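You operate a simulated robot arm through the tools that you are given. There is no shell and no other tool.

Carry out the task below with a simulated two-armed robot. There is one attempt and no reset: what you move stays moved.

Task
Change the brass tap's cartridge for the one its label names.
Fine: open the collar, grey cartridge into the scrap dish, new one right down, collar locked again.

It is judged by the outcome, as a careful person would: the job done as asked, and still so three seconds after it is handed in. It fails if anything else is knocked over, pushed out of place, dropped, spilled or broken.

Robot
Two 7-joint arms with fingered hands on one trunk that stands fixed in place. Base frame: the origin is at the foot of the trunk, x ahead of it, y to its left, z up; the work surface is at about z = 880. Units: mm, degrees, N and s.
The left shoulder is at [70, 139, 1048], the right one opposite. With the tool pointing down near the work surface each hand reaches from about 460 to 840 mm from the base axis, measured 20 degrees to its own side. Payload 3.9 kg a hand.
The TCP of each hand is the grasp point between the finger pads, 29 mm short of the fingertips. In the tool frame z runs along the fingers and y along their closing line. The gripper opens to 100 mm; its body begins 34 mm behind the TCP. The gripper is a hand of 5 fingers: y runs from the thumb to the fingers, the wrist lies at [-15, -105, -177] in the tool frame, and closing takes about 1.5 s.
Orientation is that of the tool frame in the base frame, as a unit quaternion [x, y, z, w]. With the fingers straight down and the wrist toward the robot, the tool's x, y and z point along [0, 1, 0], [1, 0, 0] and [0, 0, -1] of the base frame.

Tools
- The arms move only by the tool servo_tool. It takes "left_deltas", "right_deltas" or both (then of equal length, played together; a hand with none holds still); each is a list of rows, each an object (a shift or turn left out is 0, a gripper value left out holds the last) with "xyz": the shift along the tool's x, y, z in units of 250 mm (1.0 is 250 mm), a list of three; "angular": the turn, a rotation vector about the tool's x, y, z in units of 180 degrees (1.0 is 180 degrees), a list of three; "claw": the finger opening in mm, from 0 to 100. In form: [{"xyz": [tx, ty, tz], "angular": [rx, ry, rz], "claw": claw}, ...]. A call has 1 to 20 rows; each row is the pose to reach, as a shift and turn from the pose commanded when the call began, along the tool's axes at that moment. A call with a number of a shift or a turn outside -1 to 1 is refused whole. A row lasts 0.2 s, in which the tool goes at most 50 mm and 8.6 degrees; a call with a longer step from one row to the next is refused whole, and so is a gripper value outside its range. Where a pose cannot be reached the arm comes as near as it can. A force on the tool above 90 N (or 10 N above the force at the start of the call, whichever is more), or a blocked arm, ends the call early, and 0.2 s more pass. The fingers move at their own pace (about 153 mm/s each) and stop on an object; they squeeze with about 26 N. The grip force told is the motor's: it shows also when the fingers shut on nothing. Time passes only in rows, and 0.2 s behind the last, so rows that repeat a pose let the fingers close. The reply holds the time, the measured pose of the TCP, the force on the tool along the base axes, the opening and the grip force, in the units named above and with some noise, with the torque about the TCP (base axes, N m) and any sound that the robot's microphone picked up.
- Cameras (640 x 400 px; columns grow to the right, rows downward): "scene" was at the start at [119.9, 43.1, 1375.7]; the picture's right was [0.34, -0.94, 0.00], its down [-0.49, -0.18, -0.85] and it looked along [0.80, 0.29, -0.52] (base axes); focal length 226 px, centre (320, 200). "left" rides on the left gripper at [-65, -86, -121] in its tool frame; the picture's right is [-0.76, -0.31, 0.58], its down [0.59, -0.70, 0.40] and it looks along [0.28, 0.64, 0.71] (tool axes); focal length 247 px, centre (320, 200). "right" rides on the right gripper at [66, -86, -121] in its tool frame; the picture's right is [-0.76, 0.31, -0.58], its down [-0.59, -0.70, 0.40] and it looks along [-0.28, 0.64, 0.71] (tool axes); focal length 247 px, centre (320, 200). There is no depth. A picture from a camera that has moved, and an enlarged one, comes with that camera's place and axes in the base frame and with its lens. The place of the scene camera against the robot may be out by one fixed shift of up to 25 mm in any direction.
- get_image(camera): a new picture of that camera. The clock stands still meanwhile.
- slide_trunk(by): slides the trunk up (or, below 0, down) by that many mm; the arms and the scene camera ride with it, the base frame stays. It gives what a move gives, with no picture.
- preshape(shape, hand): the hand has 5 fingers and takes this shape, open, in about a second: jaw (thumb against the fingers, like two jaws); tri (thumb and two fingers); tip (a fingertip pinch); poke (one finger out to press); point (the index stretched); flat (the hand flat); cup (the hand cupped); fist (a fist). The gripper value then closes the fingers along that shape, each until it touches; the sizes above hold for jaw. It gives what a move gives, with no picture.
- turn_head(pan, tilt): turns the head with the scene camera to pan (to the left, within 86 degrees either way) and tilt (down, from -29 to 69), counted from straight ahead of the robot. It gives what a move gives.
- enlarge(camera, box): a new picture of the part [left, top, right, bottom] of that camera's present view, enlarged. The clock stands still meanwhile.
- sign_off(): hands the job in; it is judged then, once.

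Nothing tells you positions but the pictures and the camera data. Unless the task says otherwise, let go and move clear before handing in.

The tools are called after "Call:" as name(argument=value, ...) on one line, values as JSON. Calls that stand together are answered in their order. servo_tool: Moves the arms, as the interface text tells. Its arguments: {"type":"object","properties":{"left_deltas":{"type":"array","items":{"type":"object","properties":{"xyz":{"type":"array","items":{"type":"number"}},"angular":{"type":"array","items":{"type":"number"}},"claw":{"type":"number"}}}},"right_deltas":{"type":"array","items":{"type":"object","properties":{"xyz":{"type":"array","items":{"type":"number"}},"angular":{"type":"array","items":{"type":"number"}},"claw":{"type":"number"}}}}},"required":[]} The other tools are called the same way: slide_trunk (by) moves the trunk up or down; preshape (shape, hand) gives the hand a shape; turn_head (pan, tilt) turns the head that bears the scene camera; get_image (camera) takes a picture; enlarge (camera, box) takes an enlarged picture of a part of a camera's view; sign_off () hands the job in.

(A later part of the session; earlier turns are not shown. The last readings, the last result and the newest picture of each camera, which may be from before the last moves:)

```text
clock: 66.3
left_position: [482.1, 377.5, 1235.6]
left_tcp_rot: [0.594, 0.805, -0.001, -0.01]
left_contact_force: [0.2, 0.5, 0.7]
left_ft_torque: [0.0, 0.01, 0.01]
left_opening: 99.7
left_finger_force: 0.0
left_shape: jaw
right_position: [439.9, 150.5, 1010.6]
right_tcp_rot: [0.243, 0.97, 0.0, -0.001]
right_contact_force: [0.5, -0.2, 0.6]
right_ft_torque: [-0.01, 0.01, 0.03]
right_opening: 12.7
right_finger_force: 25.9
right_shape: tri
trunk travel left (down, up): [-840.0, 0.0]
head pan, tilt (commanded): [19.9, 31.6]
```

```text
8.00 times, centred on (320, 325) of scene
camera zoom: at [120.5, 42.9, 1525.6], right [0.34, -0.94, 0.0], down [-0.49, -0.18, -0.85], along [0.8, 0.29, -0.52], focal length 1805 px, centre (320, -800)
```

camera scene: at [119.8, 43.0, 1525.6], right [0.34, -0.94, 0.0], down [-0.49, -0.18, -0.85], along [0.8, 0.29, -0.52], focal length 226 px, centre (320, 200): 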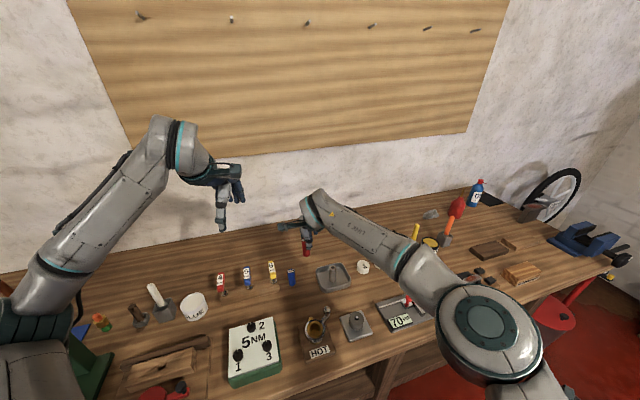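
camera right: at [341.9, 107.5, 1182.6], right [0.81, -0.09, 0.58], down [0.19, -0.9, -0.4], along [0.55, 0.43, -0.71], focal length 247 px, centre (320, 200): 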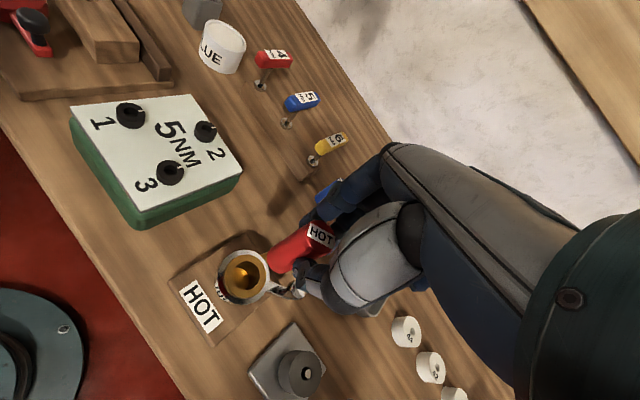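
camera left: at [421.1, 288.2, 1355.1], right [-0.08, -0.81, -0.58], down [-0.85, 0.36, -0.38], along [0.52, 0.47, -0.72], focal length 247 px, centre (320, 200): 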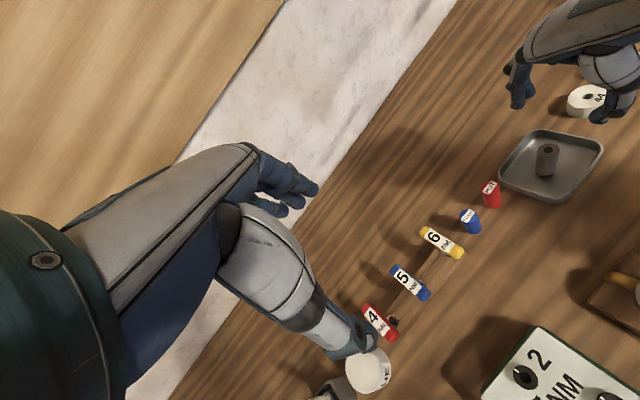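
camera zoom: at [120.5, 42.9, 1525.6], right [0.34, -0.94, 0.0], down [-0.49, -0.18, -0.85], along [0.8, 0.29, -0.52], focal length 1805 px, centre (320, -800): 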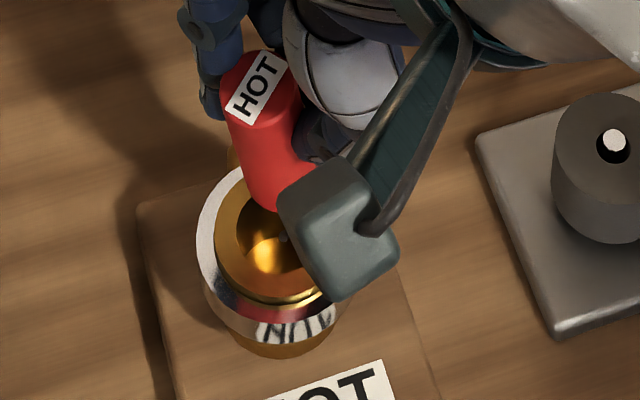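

The cartridge is now tilted about 10° in the grip. I zoom in on the bore to measure its size and position against the cartridge's foot.

Call:
enlarge(camera="right", box=[230, 205, 340, 305])

Call:
enlarge(camera="scene", box=[300, 305, 340, 340])

```text
4.00 times, centred on (285, 255) of right
camera zoom: at [341.0, 106.0, 1130.0], right [0.81, -0.09, 0.58], down [0.19, -0.9, -0.4], along [0.55, 0.43, -0.71], focal length 988 px, centre (460, -20)
```

zoom: 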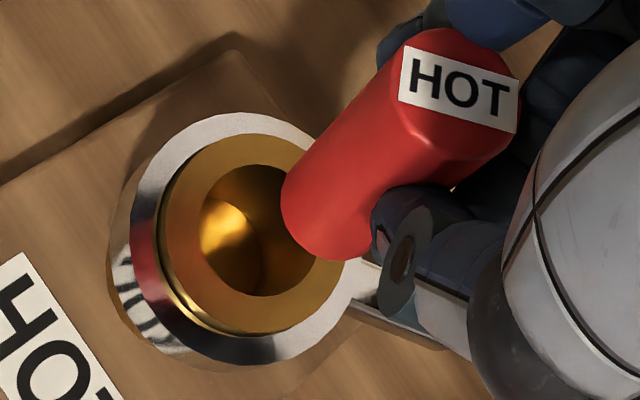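

```text
11.43 times, centred on (320, 322) of scene
camera zoom: at [120.5, 42.9, 1525.6], right [0.34, -0.94, 0.0], down [-0.49, -0.18, -0.85], along [0.8, 0.29, -0.52], focal length 2578 px, centre (320, -1200)
```

zoom: 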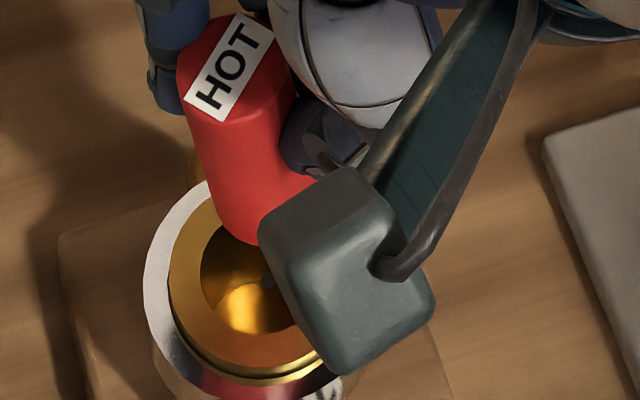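

Measured again: bore ≈29 mm, cartridge ≈20 mm; the hole is ~4 mm nearer the robot than I aimed, and the cartridge now leans ~11° in the grip. I tilt the hand 10.7° to stand the cartridge upright and shift its axis over the bore.

Call:
servo_tool(right_deltas=[{"xyz": [-0.007, -0.001, -0.01], "angular": [0, 0.02, 0]}, {"xyz": [-0.015, -0.0025, -0.02], "angular": [0, 0.04, 0]}, {"xyz": [-0.022, -0.0036, -0.02], "angular": [0, 0.0594, 0]}, {"xyz": [-0.022, -0.0036, -0.02], "angular": [0, 0.0594, 0]}])

Call:
enlarge(camera="right", box=[230, 195, 340, 295])

Call:
enlarge(camera="scene", box=[290, 300, 350, 350])

```text
clock: 67.3
left_position: [481.2, 378.6, 1235.2]
left_tcp_rot: [0.593, 0.805, -0.001, -0.011]
left_contact_force: [-0.9, -0.9, 0.3]
left_ft_torque: [-0.03, 0.02, 0.0]
left_opening: 99.7
left_finger_force: 0.0
left_shape: jaw
right_position: [443.4, 146.7, 1015.0]
right_tcp_rot: [0.242, 0.966, 0.023, -0.092]
right_contact_force: [0.7, -0.7, -0.5]
right_ft_torque: [-0.02, 0.02, -0.02]
right_opening: 12.8
right_finger_force: 26.3
right_shape: tri
trunk travel left (down, up): [-840.0, 0.0]
head pan, tilt (commanded): [19.9, 31.6]
```

```text
4.00 times, centred on (285, 245) of right
camera zoom: at [365.7, 91.5, 1145.1], right [0.9, -0.13, 0.43], down [0.11, -0.86, -0.5], along [0.43, 0.5, -0.75], focal length 988 px, centre (460, 20)
```

zoom: 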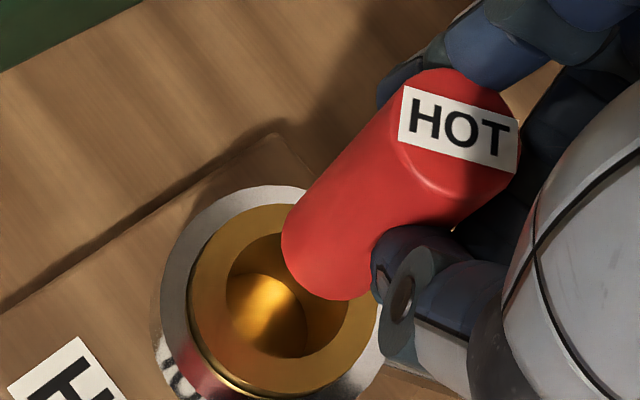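

```text
8.00 times, centred on (320, 325) of scene
camera zoom: at [119.7, 43.2, 1525.7], right [0.34, -0.94, 0.0], down [-0.49, -0.18, -0.85], along [0.8, 0.29, -0.52], focal length 1805 px, centre (320, -800)
```

zoom: 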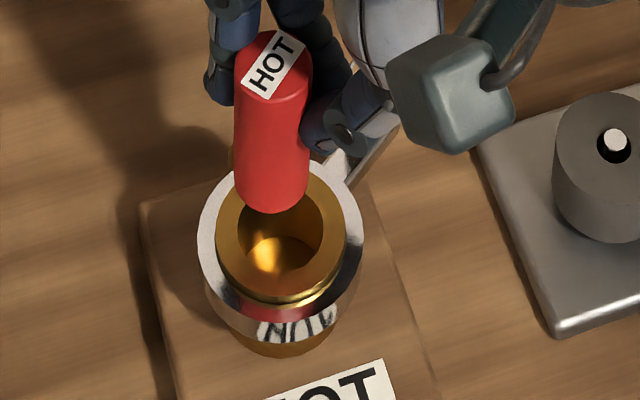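

The cartridge is now upright and the scene view shows both it and the bore: the foot is ~3 mm too far left (+y). I correct that and lower 15 mm to compare again close up.

Call:
servo_tool(right_deltas=[{"xyz": [-0.0049, -0.0054, 0.015]}, {"xyz": [-0.0098, -0.0108, 0.036]}, {"xyz": [-0.0146, -0.0108, 0.0583]}, {"xyz": [-0.0146, -0.0108, 0.0583]}])

Call:
enlarge(camera="right", box=[230, 195, 340, 295])

Call:
enlarge(camera="scene", box=[290, 300, 350, 350])

```text
clock: 68.3
left_position: [481.5, 377.4, 1234.0]
left_tcp_rot: [0.593, 0.805, -0.001, -0.01]
left_contact_force: [-0.2, -0.1, 0.5]
left_ft_torque: [0.01, 0.01, 0.02]
left_opening: 99.8
left_finger_force: 0.0
left_shape: jaw
right_position: [441.5, 144.4, 1000.1]
right_tcp_rot: [0.242, 0.966, 0.023, -0.092]
right_contact_force: [0.2, 0.3, -1.5]
right_ft_torque: [-0.02, 0.01, 0.03]
right_opening: 12.8
right_finger_force: 25.9
right_shape: tri
trunk travel left (down, up): [-840.0, 0.0]
head pan, tilt (commanded): [19.9, 31.6]
```

```text
4.00 times, centred on (285, 245) of right
camera zoom: at [364.6, 88.4, 1129.6], right [0.9, -0.13, 0.43], down [0.11, -0.86, -0.5], along [0.43, 0.5, -0.75], focal length 988 px, centre (460, 20)
```

zoom: 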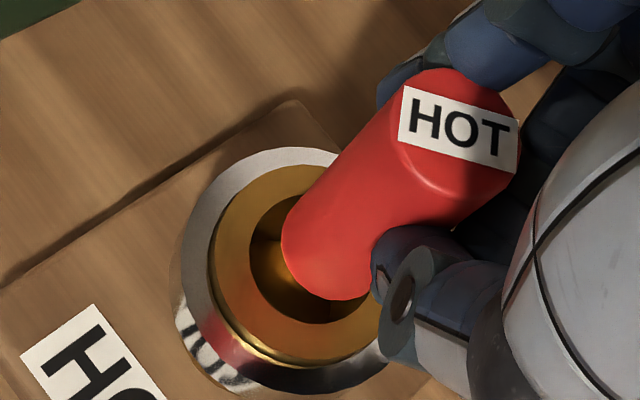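

```text
8.00 times, centred on (320, 325) of scene
camera zoom: at [119.9, 43.0, 1525.7], right [0.34, -0.94, 0.0], down [-0.49, -0.18, -0.85], along [0.8, 0.29, -0.52], focal length 1805 px, centre (320, -800)
```

zoom: 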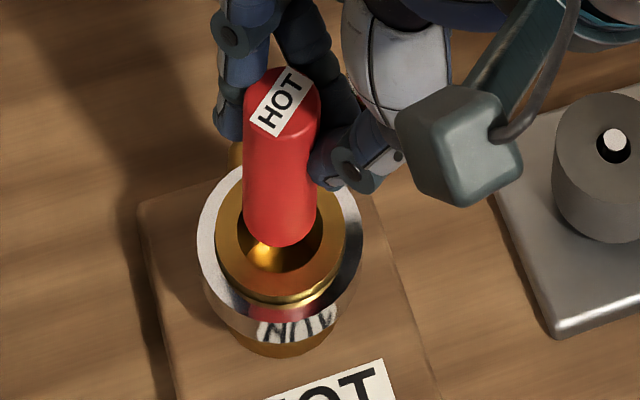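

Now the foot and bore line up within about a millimetre in both views. I lower straight down in small steps and watch the force.

Call:
servo_tool(right_deltas=[{"xyz": [-0.003, 0, 0.0157]}, {"xyz": [-0.006, 0, 0.0314]}, {"xyz": [-0.0089, 0, 0.0472]}, {"xyz": [-0.0089, 0, 0.0472]}])

Call:
enlarge(camera="right", box=[230, 195, 340, 295])

Call:
enlarge(camera="scene", box=[290, 300, 350, 350])

```text
clock: 69.3
left_position: [477.5, 376.7, 1236.3]
left_tcp_rot: [0.593, 0.805, 0.0, -0.009]
left_contact_force: [0.2, 0.2, -0.2]
left_ft_torque: [0.0, 0.0, -0.03]
left_opening: 100.0
left_finger_force: 0.0
left_shape: jaw
right_position: [439.6, 143.7, 992.2]
right_tcp_rot: [0.24, 0.966, 0.026, -0.089]
right_contact_force: [-4.8, -1.4, 27.0]
right_ft_torque: [0.2, 0.23, 0.02]
right_opening: 13.8
right_finger_force: 26.2
right_shape: tri
trunk travel left (down, up): [-840.0, 0.0]
head pan, tilt (commanded): [19.9, 31.6]
```

```text
4.00 times, centred on (285, 245) of right
camera zoom: at [361.4, 87.7, 1121.0], right [0.89, -0.13, 0.43], down [0.12, -0.85, -0.51], along [0.43, 0.5, -0.75], focal length 988 px, centre (460, 20)
```

zoom: 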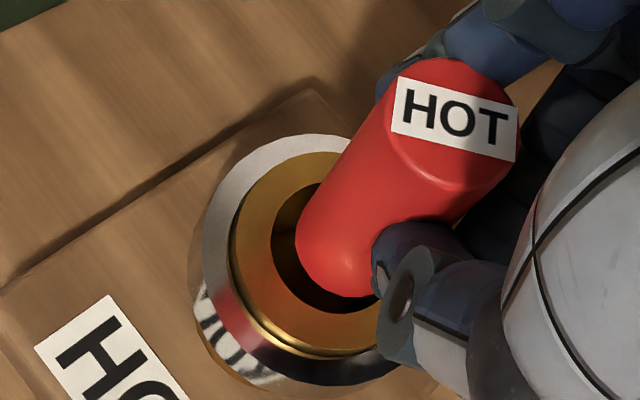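

```text
8.00 times, centred on (320, 325) of scene
camera zoom: at [115.4, 41.6, 1526.4], right [0.34, -0.94, 0.0], down [-0.49, -0.18, -0.85], along [0.8, 0.29, -0.52], focal length 1805 px, centre (320, -800)
```

zoom: 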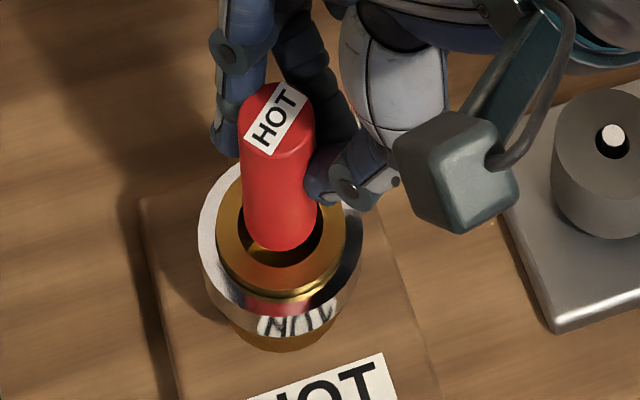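

It touched the rim again (27 N): the scene view shows a gap on the near side, so the foot sits a few mm too far from the robot. I lift slightly and shift 4 mm toward the robot.

Call:
servo_tool(right_deltas=[{"xyz": [0.0037, 0, -0.02]}, {"xyz": [0.0074, 0, -0.0393]}, {"xyz": [0.0127, -0.006, -0.0383]}, {"xyz": [0.018, -0.0121, -0.0373]}, {"xyz": [0.018, -0.0121, -0.0373]}])

Call:
enlarge(camera="right", box=[230, 195, 340, 295])

Call:
enlarge(camera="scene", box=[300, 305, 340, 340])

```text
clock: 70.5
left_position: [480.5, 378.6, 1234.5]
left_tcp_rot: [0.593, 0.805, -0.001, -0.011]
left_contact_force: [0.6, 0.4, 0.1]
left_ft_torque: [0.04, 0.03, -0.02]
left_opening: 99.8
left_finger_force: 0.1
left_shape: jaw
right_position: [438.2, 141.6, 997.0]
right_tcp_rot: [0.242, 0.966, 0.023, -0.091]
right_contact_force: [0.3, 0.2, -0.8]
right_ft_torque: [0.0, -0.02, 0.0]
right_opening: 12.9
right_finger_force: 26.0
right_shape: tri
trunk travel left (down, up): [-840.0, 0.0]
head pan, tilt (commanded): [19.9, 31.6]
```

```text
4.00 times, centred on (285, 245) of right
camera zoom: at [360.8, 87.0, 1127.6], right [0.9, -0.13, 0.43], down [0.11, -0.86, -0.5], along [0.43, 0.5, -0.75], focal length 988 px, centre (460, 20)
```

zoom: 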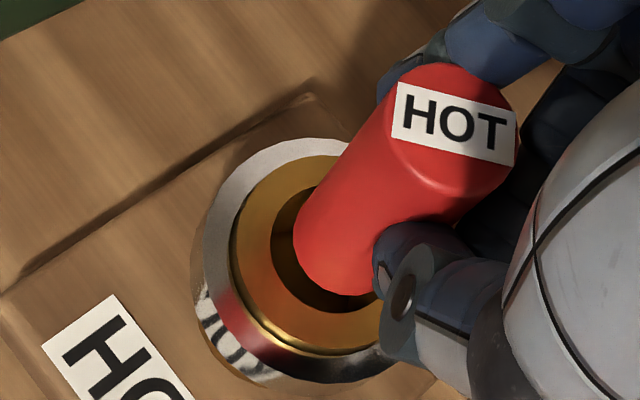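

```text
11.43 times, centred on (320, 322) of scene
camera zoom: at [120.1, 43.0, 1525.6], right [0.34, -0.94, 0.0], down [-0.49, -0.18, -0.85], along [0.8, 0.29, -0.52], focal length 2578 px, centre (320, -1200)
```

zoom: 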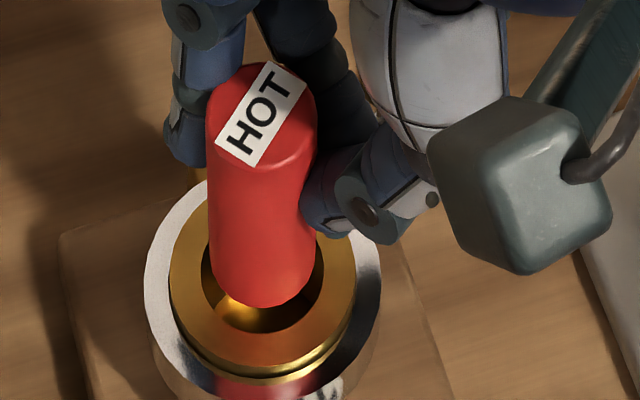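

Now only ~1–2 mm of correction remains. I nudge 1.2 mm toward the robot and lower 8 mm in small steps.

Call:
servo_tool(right_deltas=[{"xyz": [0.0042, -0.0022, 0.0008]}, {"xyz": [0.0027, -0.0022, 0.0087]}, {"xyz": [0.0012, -0.0022, 0.0165]}, {"xyz": [-0.0003, -0.0022, 0.0244]}, {"xyz": [-0.0018, -0.0022, 0.0322]}])

Call:
enlarge(camera="right", box=[230, 195, 340, 295])

Call:
enlarge(camera="scene", box=[300, 305, 340, 340])

```text
clock: 71.8
left_position: [480.6, 380.1, 1234.1]
left_tcp_rot: [0.593, 0.805, -0.001, -0.01]
left_contact_force: [-0.1, 0.3, -0.6]
left_ft_torque: [-0.04, -0.01, -0.01]
left_opening: 100.2
left_finger_force: 0.1
left_shape: jaw
right_position: [438.0, 140.9, 988.0]
right_tcp_rot: [0.241, 0.966, 0.023, -0.092]
right_contact_force: [0.6, 0.4, -0.7]
right_ft_torque: [0.0, -0.01, -0.01]
right_opening: 13.2
right_finger_force: 25.6
right_shape: tri
trunk travel left (down, up): [-840.0, 0.0]
head pan, tilt (commanded): [19.9, 31.6]
```

```text
4.00 times, centred on (285, 245) of right
camera zoom: at [359.8, 86.9, 1119.4], right [0.9, -0.13, 0.43], down [0.11, -0.86, -0.5], along [0.43, 0.5, -0.75], focal length 988 px, centre (460, 20)
```

zoom: 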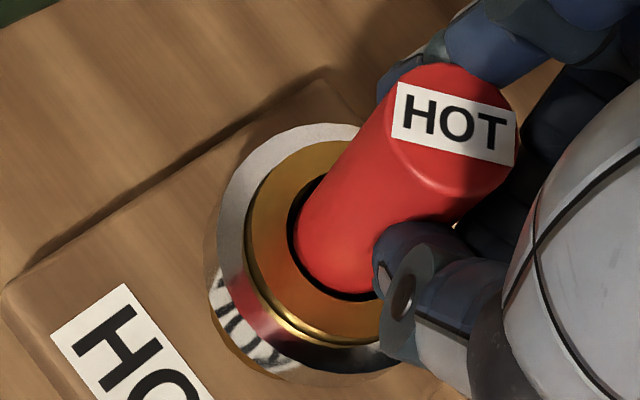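

```text
11.43 times, centred on (320, 322) of scene
camera zoom: at [120.0, 43.1, 1525.6], right [0.34, -0.94, 0.0], down [-0.49, -0.18, -0.85], along [0.8, 0.29, -0.52], focal length 2578 px, centre (320, -1200)
```

zoom: 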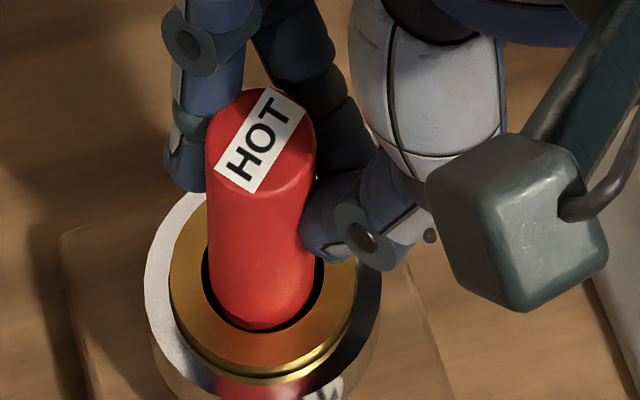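

The foot is in the bore with an even gap all round and no force. I lower it on down until the fingers near the collar.

Call:
servo_tool(right_deltas=[{"xyz": [-0.003, 0, 0.0157]}, {"xyz": [-0.006, 0, 0.0314]}, {"xyz": [-0.0089, 0, 0.0472]}, {"xyz": [-0.0089, 0, 0.0472]}])

Call:
enlarge(camera="right", box=[230, 195, 340, 295])

Call:
enlarge(camera="scene", box=[300, 305, 340, 340])

```text
clock: 72.8
left_position: [480.7, 378.4, 1234.6]
left_tcp_rot: [0.594, 0.805, -0.001, -0.01]
left_contact_force: [0.5, 0.4, -0.2]
left_ft_torque: [-0.02, 0.01, -0.03]
left_opening: 99.8
left_finger_force: 0.1
left_shape: jaw
right_position: [436.5, 142.2, 977.6]
right_tcp_rot: [0.241, 0.966, 0.023, -0.091]
right_contact_force: [-0.1, 0.4, -0.3]
right_ft_torque: [-0.02, -0.04, -0.05]
right_opening: 13.3
right_finger_force: 25.8
right_shape: tri
trunk travel left (down, up): [-840.0, 0.0]
head pan, tilt (commanded): [19.9, 31.6]
```

```text
4.00 times, centred on (285, 245) of right
camera zoom: at [359.8, 87.0, 1107.6], right [0.9, -0.13, 0.43], down [0.11, -0.86, -0.5], along [0.43, 0.5, -0.75], focal length 988 px, centre (460, 20)
```

zoom: 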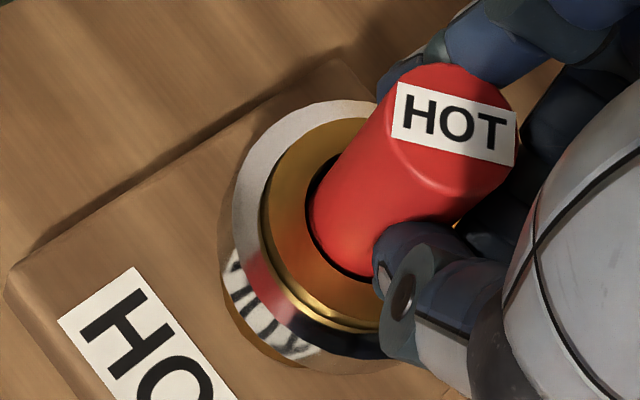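

```text
11.43 times, centred on (320, 322) of scene
camera zoom: at [119.9, 43.1, 1525.7], right [0.34, -0.94, 0.0], down [-0.49, -0.18, -0.85], along [0.8, 0.29, -0.52], focal length 2578 px, centre (320, -1200)
```

zoom: 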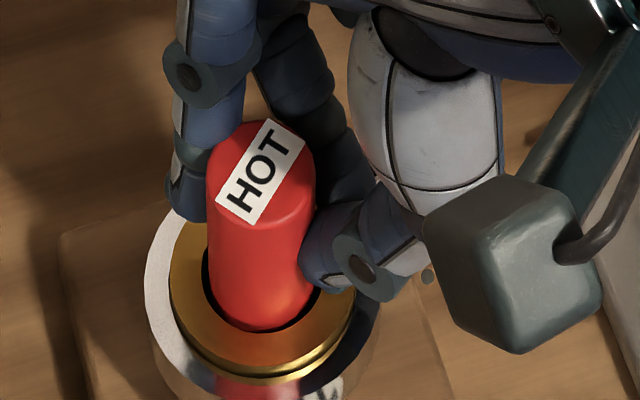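

It is sliding in freely (12 mm so far). I go down another 7 mm.

Call:
servo_tool(right_deltas=[{"xyz": [-0.0022, 0, 0.0118]}, {"xyz": [-0.0045, 0, 0.0236]}, {"xyz": [-0.0052, 0, 0.0275]}])

Call:
enlarge(camera="right", box=[230, 195, 340, 295])

Call:
enlarge(camera="scene", box=[300, 305, 340, 340])

```text
clock: 73.5
left_position: [481.0, 377.9, 1234.0]
left_tcp_rot: [0.594, 0.805, -0.001, -0.01]
left_contact_force: [1.1, 0.0, 0.0]
left_ft_torque: [0.01, 0.04, 0.0]
left_opening: 99.8
left_finger_force: 0.1
left_shape: jaw
right_position: [437.4, 143.2, 971.5]
right_tcp_rot: [0.242, 0.966, 0.023, -0.091]
right_contact_force: [0.9, 0.0, -0.9]
right_ft_torque: [0.02, -0.02, -0.02]
right_opening: 12.9
right_finger_force: 26.3
right_shape: tri
trunk travel left (down, up): [-840.0, 0.0]
head pan, tilt (commanded): [19.9, 31.6]
```

```text
4.00 times, centred on (285, 245) of right
camera zoom: at [360.0, 87.5, 1100.5], right [0.9, -0.13, 0.43], down [0.11, -0.86, -0.5], along [0.43, 0.5, -0.75], focal length 988 px, centre (460, 20)
```

zoom: 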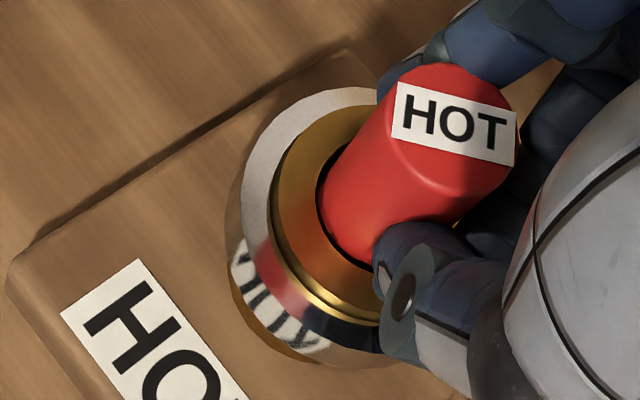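

```text
11.43 times, centred on (320, 322) of scene
camera zoom: at [119.9, 43.1, 1525.7], right [0.34, -0.94, 0.0], down [-0.49, -0.18, -0.85], along [0.8, 0.29, -0.52], focal length 2578 px, centre (320, -1200)
```

zoom: 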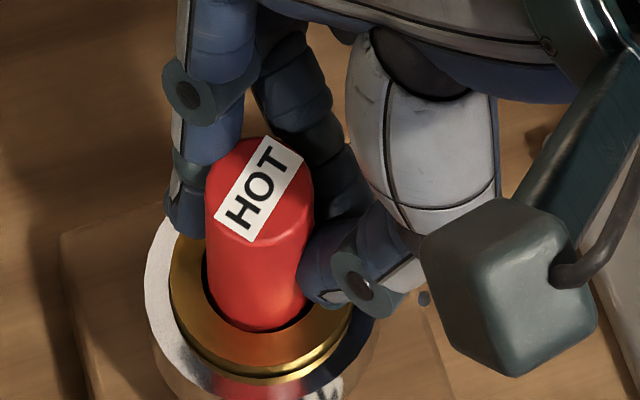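

Still free. A few more millimetres, watching for contact.

Call:
servo_tool(right_deltas=[{"xyz": [-0.0015, 0, 0.0079]}, {"xyz": [-0.003, 0, 0.0157]}])

```text
clock: 74.2
left_position: [480.6, 378.4, 1235.2]
left_tcp_rot: [0.593, 0.805, -0.001, -0.01]
left_contact_force: [-0.6, 0.2, 0.6]
left_ft_torque: [0.01, 0.01, -0.04]
left_opening: 99.8
left_finger_force: 0.1
left_shape: jaw
right_position: [437.2, 141.7, 965.8]
right_tcp_rot: [0.242, 0.966, 0.023, -0.091]
right_contact_force: [0.2, -0.6, -1.2]
right_ft_torque: [-0.01, -0.04, 0.0]
right_opening: 13.1
right_finger_force: 25.5
right_shape: tri
trunk travel left (down, up): [-840.0, 0.0]
head pan, tilt (commanded): [19.9, 31.6]
```

Call:
servo_tool(right_deltas=[{"xyz": [-0.0015, 0, 0.0079]}, {"xyz": [-0.003, 0, 0.0157]}])

Call:
enlarge(camera="scene", box=[300, 305, 340, 340])

Call:
enlarge(camera="right", box=[230, 195, 340, 295])

```text
clock: 74.8
left_position: [481.0, 378.2, 1234.9]
left_tcp_rot: [0.594, 0.804, -0.001, -0.01]
left_contact_force: [0.1, 0.5, 1.1]
left_ft_torque: [0.0, 0.02, -0.01]
left_opening: 99.9
left_finger_force: 0.1
left_shape: jaw
right_position: [438.0, 143.4, 963.1]
right_tcp_rot: [0.242, 0.966, 0.024, -0.09]
right_contact_force: [1.7, 0.3, 6.7]
right_ft_torque: [0.04, 0.03, -0.03]
right_opening: 12.8
right_finger_force: 26.2
right_shape: tri
trunk travel left (down, up): [-840.0, 0.0]
head pan, tilt (commanded): [19.9, 31.6]
```

```text
11.43 times, centred on (320, 322) of scene
camera zoom: at [119.1, 42.6, 1525.9], right [0.34, -0.94, 0.0], down [-0.49, -0.18, -0.85], along [0.8, 0.29, -0.52], focal length 2578 px, centre (320, -1200)
```

zoom: 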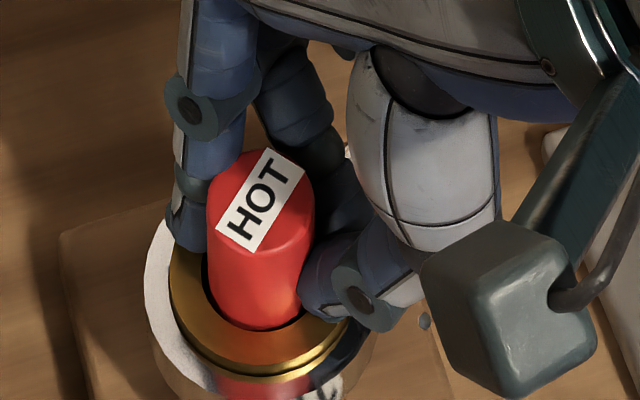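

```text
4.00 times, centred on (285, 245) of right
camera zoom: at [359.9, 87.0, 1093.7], right [0.89, -0.13, 0.43], down [0.12, -0.86, -0.5], along [0.43, 0.5, -0.75], focal length 988 px, centre (460, 20)
```

zoom: 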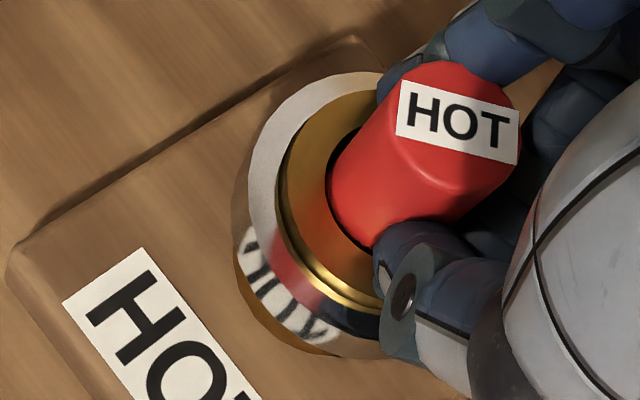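

The fingertips now touch the collar top (7 N), with the cartridge nearly home. I rise 3 mm and release it so it settles down the bore.

Call:
servo_tool(right_deltas=[{"xyz": [0.0022, 0, -0.0118]}, {"xyz": [0.0022, 0, -0.0118], "claw": 20}, {"xyz": [0.0022, 0, -0.0118], "claw": 28}, {"xyz": [0.0022, 0, -0.0118], "claw": 36}, {"xyz": [0.0022, 0, -0.0118], "claw": 46}, {"xyz": [0.0022, 0, -0.0118], "claw": 56}, {"xyz": [0.0022, 0, -0.0118], "claw": 56}])

Call:
enlarge(camera="scene", box=[300, 305, 340, 340])

Call:
enlarge(camera="right", box=[230, 195, 340, 295])

```text
clock: 76.3
left_position: [481.4, 378.6, 1233.8]
left_tcp_rot: [0.593, 0.805, -0.001, -0.011]
left_contact_force: [-0.1, -0.5, -0.2]
left_ft_torque: [0.0, -0.03, 0.0]
left_opening: 99.9
left_finger_force: 0.2
left_shape: jaw
right_position: [437.2, 142.6, 966.6]
right_tcp_rot: [0.241, 0.966, 0.023, -0.091]
right_contact_force: [0.2, -1.0, -0.1]
right_ft_torque: [0.0, 0.0, 0.0]
right_opening: 56.0
right_finger_force: 0.0
right_shape: tri
trunk travel left (down, up): [-840.0, 0.0]
head pan, tilt (commanded): [19.9, 31.6]
```

```text
11.43 times, centred on (320, 322) of scene
camera zoom: at [120.1, 43.2, 1525.6], right [0.34, -0.94, 0.0], down [-0.49, -0.18, -0.85], along [0.8, 0.29, -0.52], focal length 2578 px, centre (320, -1200)
```

zoom: 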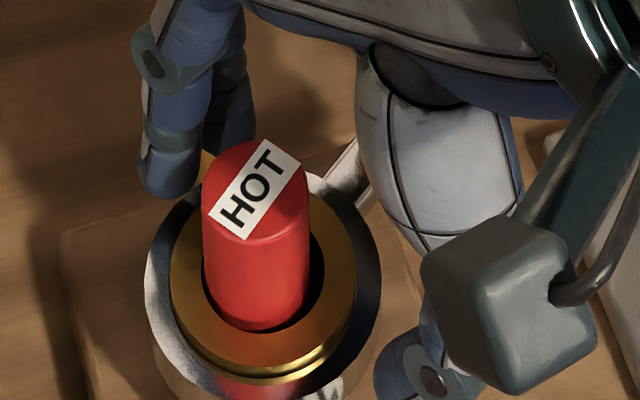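

```text
4.00 times, centred on (285, 245) of right
camera zoom: at [360.0, 87.3, 1095.6], right [0.9, -0.13, 0.43], down [0.11, -0.86, -0.5], along [0.43, 0.5, -0.75], focal length 988 px, centre (460, 20)
```

zoom: 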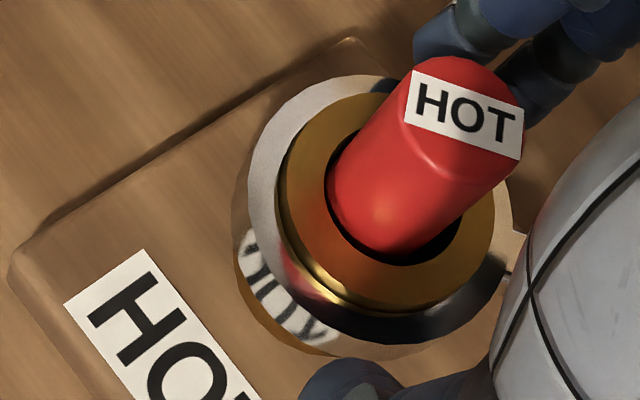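

The red cartridge stands in the bore but still looks several mm proud of where the grey one sat. I raise the hand clear, straighten it, and look.

Call:
servo_tool(right_deltas=[{"xyz": [0.011, 0, -0.059]}, {"xyz": [0.03, 0, -0.157]}, {"xyz": [0.052, 0, -0.275]}, {"xyz": [0.06, 0, -0.32], "angular": [0, -0.02, 0]}, {"xyz": [0.065, 0, -0.34], "angular": [0, -0.04, 0]}, {"xyz": [0.07, 0, -0.36], "angular": [0, -0.0594, 0]}])

Call:
get_image(camera="right")

Call:
enlarge(camera="right", box=[190, 190, 320, 310])

Call:
enlarge(camera="scene", box=[290, 300, 350, 350])

```text
clock: 77.8
left_position: [480.8, 378.1, 1234.3]
left_tcp_rot: [0.594, 0.804, -0.001, -0.01]
left_contact_force: [-0.5, 0.6, -0.3]
left_ft_torque: [0.02, -0.01, 0.02]
left_opening: 100.1
left_finger_force: 0.0
left_shape: jaw
right_position: [438.3, 142.0, 1057.4]
right_tcp_rot: [0.242, 0.97, 0.0, 0.0]
right_contact_force: [0.4, -0.2, -0.7]
right_ft_torque: [0.01, -0.04, 0.06]
right_opening: 55.7
right_finger_force: 0.1
right_shape: tri
trunk travel left (down, up): [-840.0, 0.0]
head pan, tilt (commanded): [19.9, 31.6]
```

```text
taken
camera right: at [339.0, 98.5, 1177.7], right [0.81, -0.09, 0.58], down [0.19, -0.9, -0.4], along [0.55, 0.43, -0.71], focal length 247 px, centre (320, 200)
```

right: 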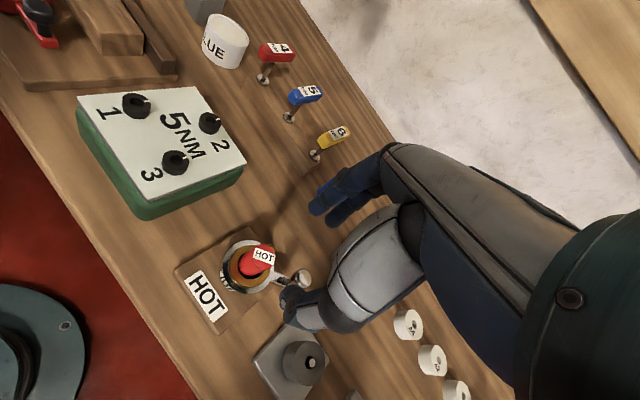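

```text
3.33 times, centred on (255, 250) of right
camera zoom: at [339.0, 98.5, 1177.7], right [0.81, -0.09, 0.58], down [0.19, -0.9, -0.4], along [0.55, 0.43, -0.71], focal length 823 px, centre (537, 33)
```

zoom: 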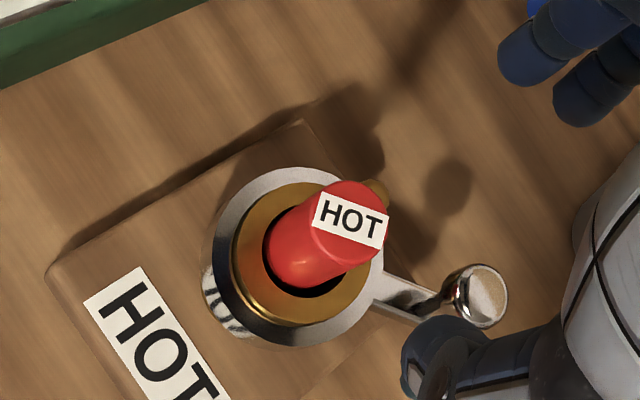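

```text
8.00 times, centred on (320, 325) of scene
camera zoom: at [119.3, 43.3, 1525.7], right [0.34, -0.94, 0.0], down [-0.49, -0.18, -0.85], along [0.8, 0.29, -0.52], focal length 1805 px, centre (320, -800)
```

zoom: 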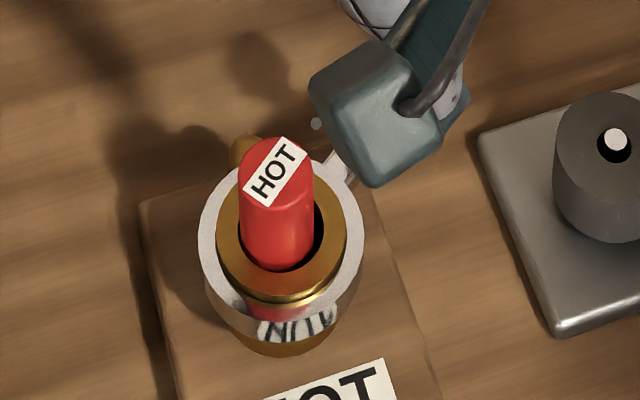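

The cartridge held by its fit rather than dropping, so it needs pressing home. I close the fingers into a pad and position them above its top.

Call:
servo_tool(right_deltas=[{"xyz": [0.008, 0.009, 0], "claw": 40}, {"xyz": [0.016, 0.018, 0], "claw": 20}, {"xyz": [0.0234, 0.0269, 0], "claw": 0}, {"xyz": [0.0234, 0.0269, 0], "claw": 0}, {"xyz": [0.0234, 0.0269, 0], "claw": 0}, {"xyz": [0.0234, 0.0269, 0.06], "claw": 0}])

Call:
enlarge(camera="right", box=[220, 160, 400, 330])

Call:
enlarge(camera="scene", box=[290, 290, 350, 340])

```text
clock: 79.2
left_position: [482.3, 378.8, 1234.2]
left_tcp_rot: [0.593, 0.805, -0.001, -0.011]
left_contact_force: [-0.4, 0.0, 0.3]
left_ft_torque: [0.01, 0.0, 0.0]
left_opening: 99.9
left_finger_force: 0.0
left_shape: jaw
right_position: [435.2, 150.8, 1042.4]
right_tcp_rot: [0.242, 0.97, 0.001, 0.0]
right_contact_force: [-0.3, 0.4, 0.1]
right_ft_torque: [0.03, 0.0, -0.01]
right_opening: 0.2
right_finger_force: 26.4
right_shape: tri
trunk travel left (down, up): [-840.0, 0.0]
head pan, tilt (commanded): [19.9, 31.6]
```

```text
2.35 times, centred on (310, 245) of right
camera zoom: at [337.0, 107.2, 1162.4], right [0.81, -0.09, 0.58], down [0.19, -0.9, -0.4], along [0.55, 0.43, -0.71], focal length 581 px, centre (344, 94)
```

zoom: 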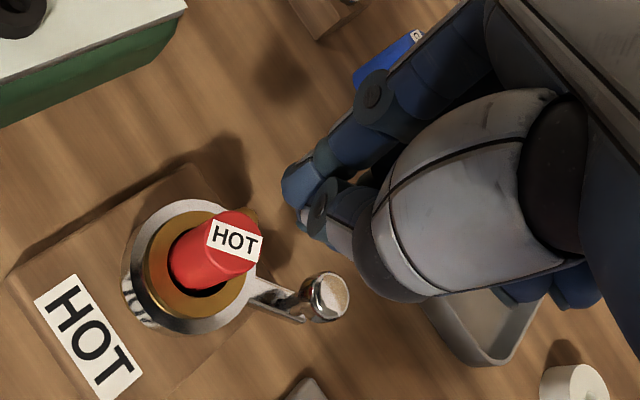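

```text
8.00 times, centred on (320, 315) of scene
camera zoom: at [120.4, 43.2, 1525.6], right [0.34, -0.94, 0.0], down [-0.49, -0.18, -0.85], along [0.8, 0.29, -0.52], focal length 1805 px, centre (320, -720)
```

zoom: 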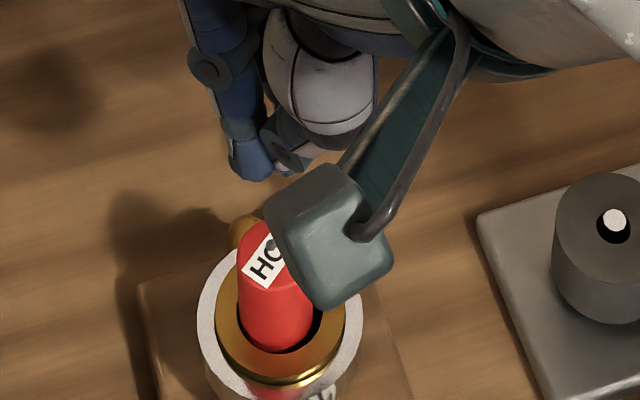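

The fingertip pad is about 6 mm off the cartridge's axis; I shift it over and lower to just above the top.

Call:
servo_tool(right_deltas=[{"xyz": [0.014, -0.024, 0]}, {"xyz": [0.014, -0.024, 0.06]}, {"xyz": [0.014, -0.024, 0.12]}, {"xyz": [0.014, -0.024, 0.128]}])

Call:
enlarge(camera="right", box=[230, 180, 360, 300])

Call:
enlarge(camera="scene", box=[290, 290, 350, 340])

```text
clock: 80.2
left_position: [480.9, 377.2, 1233.7]
left_tcp_rot: [0.594, 0.805, -0.001, -0.01]
left_contact_force: [-0.5, 0.1, 0.2]
left_ft_torque: [-0.04, -0.02, -0.01]
left_opening: 100.0
left_finger_force: 0.0
left_shape: jaw
right_position: [428.8, 147.4, 1010.0]
right_tcp_rot: [0.242, 0.97, 0.0, -0.001]
right_contact_force: [0.3, 0.0, 0.2]
right_ft_torque: [0.02, 0.01, -0.01]
right_opening: 0.0
right_finger_force: 26.2
right_shape: tri
trunk travel left (down, up): [-840.0, 0.0]
head pan, tilt (commanded): [19.9, 31.6]
```

```text
3.33 times, centred on (295, 240) of right
camera zoom: at [330.2, 103.3, 1130.3], right [0.81, -0.09, 0.58], down [0.19, -0.9, -0.4], along [0.55, 0.43, -0.71], focal length 823 px, centre (403, 67)
```

zoom: 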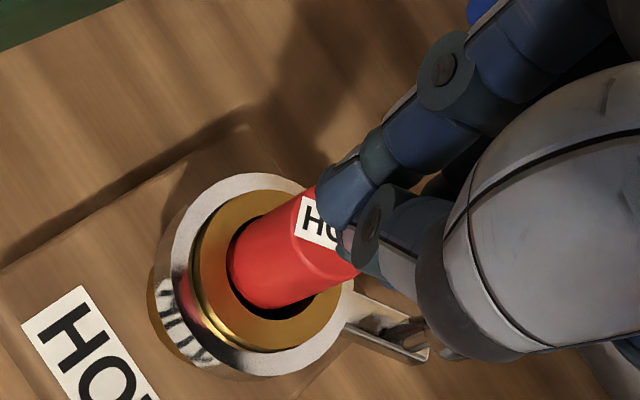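

```text
8.00 times, centred on (320, 315) of scene
camera zoom: at [119.6, 42.9, 1525.7], right [0.34, -0.94, 0.0], down [-0.49, -0.18, -0.85], along [0.8, 0.29, -0.52], focal length 1805 px, centre (320, -720)
```

zoom: 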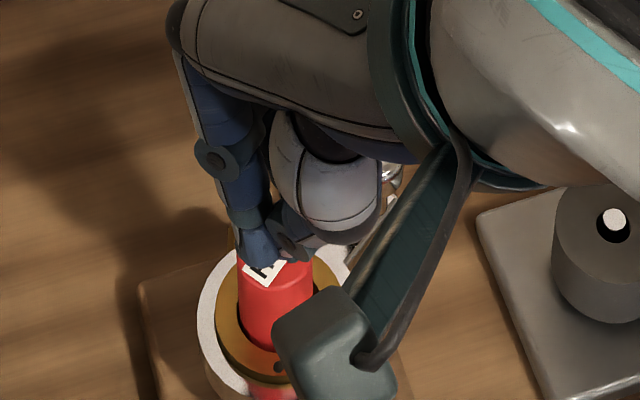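

The fingertips are right over the cartridge top. I press down in small steps, watching the force.

Call:
servo_tool(right_deltas=[{"xyz": [0, 0, 0.01]}, {"xyz": [0, 0, 0.02]}, {"xyz": [0, 0, 0.03]}])

```text
clock: 81.0
left_position: [481.5, 377.8, 1234.3]
left_tcp_rot: [0.593, 0.805, -0.001, -0.011]
left_contact_force: [-0.3, -0.6, -0.1]
left_ft_torque: [0.0, 0.01, -0.02]
left_opening: 99.8
left_finger_force: 0.1
left_shape: jaw
right_position: [430.3, 147.5, 1002.7]
right_tcp_rot: [0.242, 0.97, 0.001, -0.001]
right_contact_force: [-0.1, 0.0, 0.6]
right_ft_torque: [0.0, 0.01, -0.01]
right_opening: 0.0
right_finger_force: 25.6
right_shape: tri
trunk travel left (down, up): [-840.0, 0.0]
head pan, tilt (commanded): [19.9, 31.6]
```

Call:
servo_tool(right_deltas=[{"xyz": [0, 0, 0.008]}, {"xyz": [0, 0, 0.016]}])

Call:
enlarge(camera="right", box=[230, 180, 360, 300])

```text
clock: 81.5
left_position: [481.2, 378.3, 1234.6]
left_tcp_rot: [0.594, 0.804, -0.001, -0.011]
left_contact_force: [-0.4, -0.1, -1.1]
left_ft_torque: [-0.01, 0.01, 0.0]
left_opening: 99.9
left_finger_force: 0.0
left_shape: jaw
right_position: [429.2, 148.4, 998.9]
right_tcp_rot: [0.241, 0.97, 0.0, -0.001]
right_contact_force: [-0.3, -0.6, -0.1]
right_ft_torque: [-0.01, -0.02, 0.0]
right_opening: 0.0
right_finger_force: 26.2
right_shape: tri
trunk travel left (down, up): [-840.0, 0.0]
head pan, tilt (commanded): [19.9, 31.6]
```

```text
3.33 times, centred on (295, 240) of right
camera zoom: at [330.2, 103.7, 1119.1], right [0.81, -0.09, 0.58], down [0.19, -0.9, -0.4], along [0.55, 0.43, -0.71], focal length 823 px, centre (403, 67)
```

zoom: 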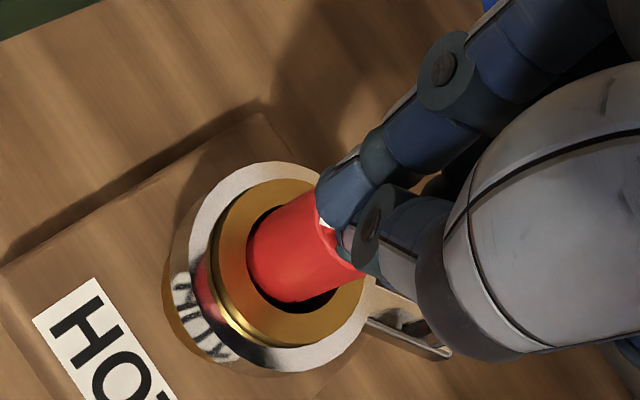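

No contact yet at tip height ≈969. I continue in 2 mm steps.

Call:
servo_tool(right_deltas=[{"xyz": [0, 0, 0.008]}, {"xyz": [0, 0, 0.016]}])

```text
clock: 82.2
left_position: [480.9, 377.6, 1234.1]
left_tcp_rot: [0.593, 0.805, -0.001, -0.01]
left_contact_force: [-0.3, 0.3, -0.3]
left_ft_torque: [0.03, -0.02, -0.01]
left_opening: 99.8
left_finger_force: 0.0
left_shape: jaw
right_position: [428.2, 146.9, 996.4]
right_tcp_rot: [0.242, 0.97, 0.0, -0.001]
right_contact_force: [-0.1, -0.2, 0.2]
right_ft_torque: [-0.01, 0.0, 0.01]
right_opening: 0.0
right_finger_force: 25.7
right_shape: tri
trunk travel left (down, up): [-840.0, 0.0]
head pan, tilt (commanded): [19.9, 31.6]
```

Call:
servo_tool(right_deltas=[{"xyz": [0, 0, 0.008]}, {"xyz": [0, 0, 0.016]}])

Call:
enlarge(camera="right", box=[230, 180, 360, 300])

Call:
enlarge(camera="scene", box=[300, 305, 340, 340])

```text
clock: 82.8
left_position: [479.6, 376.8, 1236.4]
left_tcp_rot: [0.594, 0.805, 0.0, -0.011]
left_contact_force: [0.3, -0.8, 0.1]
left_ft_torque: [0.02, 0.0, -0.03]
left_opening: 99.8
left_finger_force: 0.1
left_shape: jaw
right_position: [428.2, 146.5, 995.1]
right_tcp_rot: [0.243, 0.97, 0.003, 0.003]
right_contact_force: [-0.9, -2.8, 21.1]
right_ft_torque: [-0.1, 0.06, 0.01]
right_opening: 0.0
right_finger_force: 26.2
right_shape: tri
trunk travel left (down, up): [-840.0, 0.0]
head pan, tilt (commanded): [19.9, 31.6]
```

```text
3.33 times, centred on (295, 240) of right
camera zoom: at [329.2, 102.5, 1113.8], right [0.81, -0.09, 0.58], down [0.19, -0.9, -0.4], along [0.56, 0.44, -0.71], focal length 823 px, centre (403, 67)
```

zoom: 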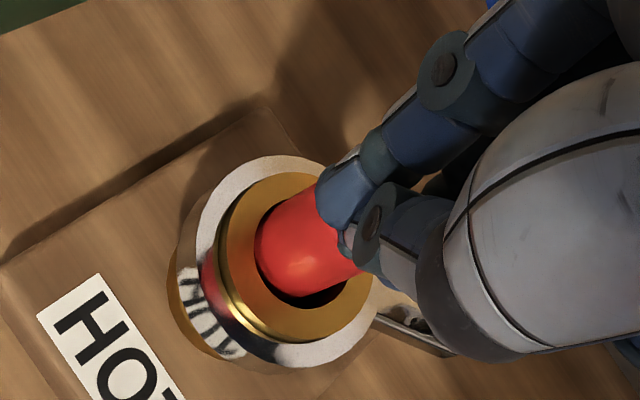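

```text
11.43 times, centred on (320, 322) of scene
camera zoom: at [117.1, 41.5, 1526.3], right [0.34, -0.94, 0.0], down [-0.49, -0.18, -0.85], along [0.8, 0.29, -0.52], focal length 2578 px, centre (320, -1200)
```

zoom: 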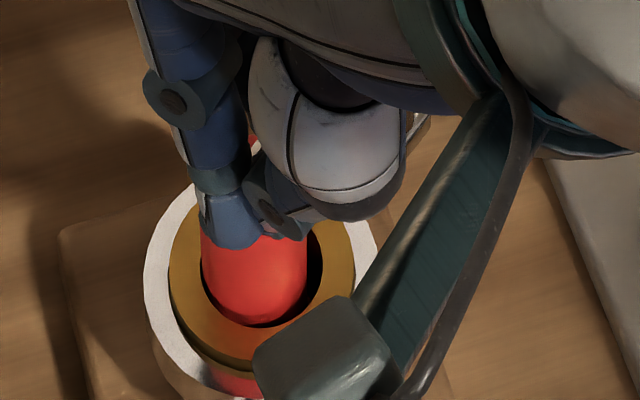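

At 21 N the tips stand at z≈965, about the height of the old cartridge's top, so it seems seated. I press a bit harder to confirm it does not move further.

Call:
servo_tool(right_deltas=[{"xyz": [0, 0, 0.008]}, {"xyz": [0, 0, 0.016]}, {"xyz": [0, 0, 0.016]}])

Call:
enlarge(camera="right", box=[230, 180, 360, 300])

```text
clock: 83.5
left_position: [477.7, 373.6, 1236.6]
left_tcp_rot: [0.593, 0.805, 0.001, -0.01]
left_contact_force: [-0.2, -0.2, -0.3]
left_ft_torque: [0.03, -0.03, -0.03]
left_opening: 99.9
left_finger_force: 0.1
left_shape: jaw
right_position: [427.0, 147.0, 995.1]
right_tcp_rot: [0.242, 0.97, 0.007, 0.003]
right_contact_force: [3.8, -7.3, 51.3]
right_ft_torque: [-0.24, -0.04, 0.02]
right_opening: 0.3
right_finger_force: 25.6
right_shape: tri
trunk travel left (down, up): [-840.0, 0.0]
head pan, tilt (commanded): [19.9, 31.6]
```

```text
3.33 times, centred on (295, 240) of right
camera zoom: at [327.4, 101.6, 1112.6], right [0.81, -0.09, 0.58], down [0.19, -0.89, -0.41], along [0.56, 0.44, -0.7], focal length 823 px, centre (403, 67)
```

zoom: 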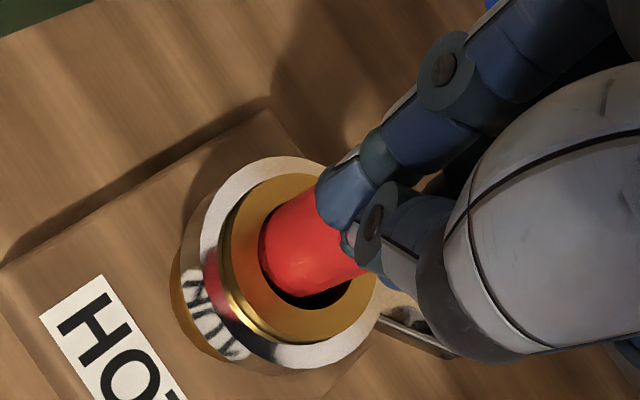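

No further movement at 51 N, so the cartridge is right down. I raise the hand and compare its height visually.

Call:
servo_tool(right_deltas=[{"xyz": [0, 0, -0.04]}, {"xyz": [0, 0, -0.12]}, {"xyz": [0, 0, -0.22]}, {"xyz": [-0.05, 0.02, -0.3]}, {"xyz": [-0.12, 0.04, -0.3]}])

Call:
get_image(camera="right")

Call:
enlarge(camera="right", box=[180, 190, 320, 310])

Call:
enlarge(camera="scene", box=[290, 290, 350, 340])

```text
clock: 84.8
left_position: [481.4, 375.7, 1234.6]
left_tcp_rot: [0.593, 0.805, -0.001, -0.01]
left_contact_force: [0.0, -0.4, 0.1]
left_ft_torque: [0.02, 0.03, -0.02]
left_opening: 99.9
left_finger_force: 0.1
left_shape: jaw
right_position: [461.1, 140.8, 1062.9]
right_tcp_rot: [0.242, 0.97, 0.001, -0.001]
right_contact_force: [-0.4, -0.3, 0.0]
right_ft_torque: [-0.03, 0.0, -0.02]
right_opening: 0.0
right_finger_force: 26.1
right_shape: tri
trunk travel left (down, up): [-840.0, 0.0]
head pan, tilt (commanded): [19.9, 31.6]
```

```text
taken
camera right: at [363.2, 97.5, 1181.8], right [0.81, -0.09, 0.57], down [0.19, -0.9, -0.4], along [0.55, 0.43, -0.71], focal length 247 px, centre (320, 200)
```

right: 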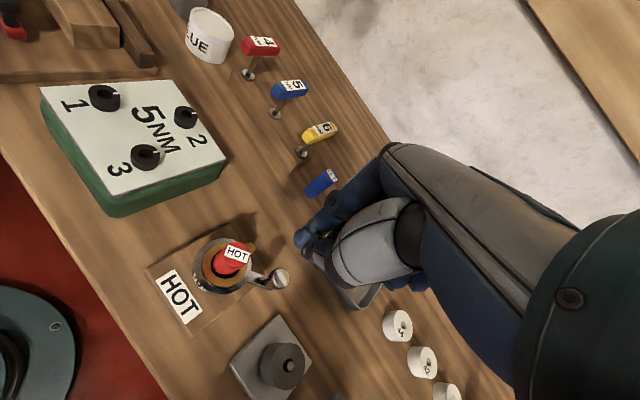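

```text
3.33 times, centred on (250, 250) of right
camera zoom: at [363.2, 97.5, 1181.8], right [0.81, -0.09, 0.57], down [0.19, -0.9, -0.4], along [0.55, 0.43, -0.71], focal length 823 px, centre (553, 33)
```

zoom: 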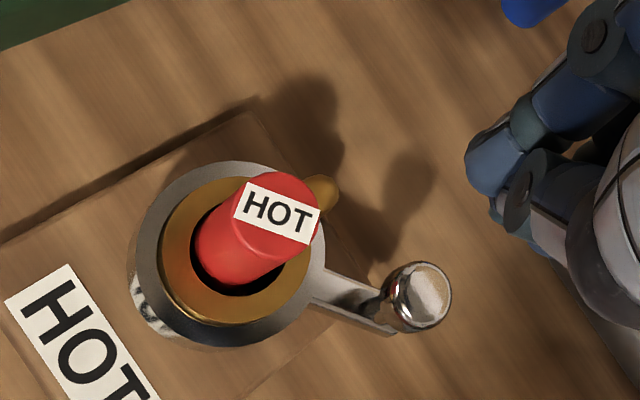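

```text
8.00 times, centred on (320, 315) of scene
camera zoom: at [120.6, 42.5, 1525.6], right [0.34, -0.94, 0.0], down [-0.49, -0.18, -0.85], along [0.8, 0.29, -0.52], focal length 1805 px, centre (320, -720)
```

zoom: 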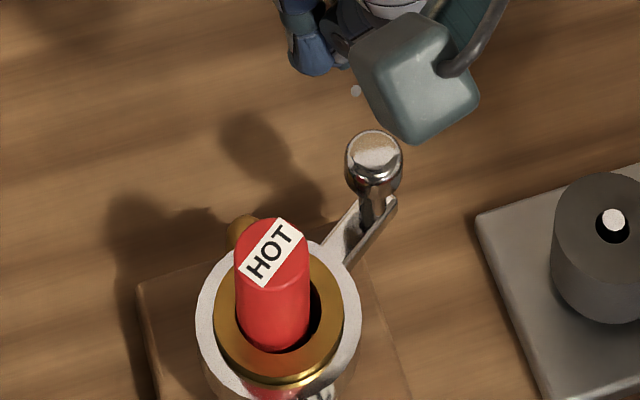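

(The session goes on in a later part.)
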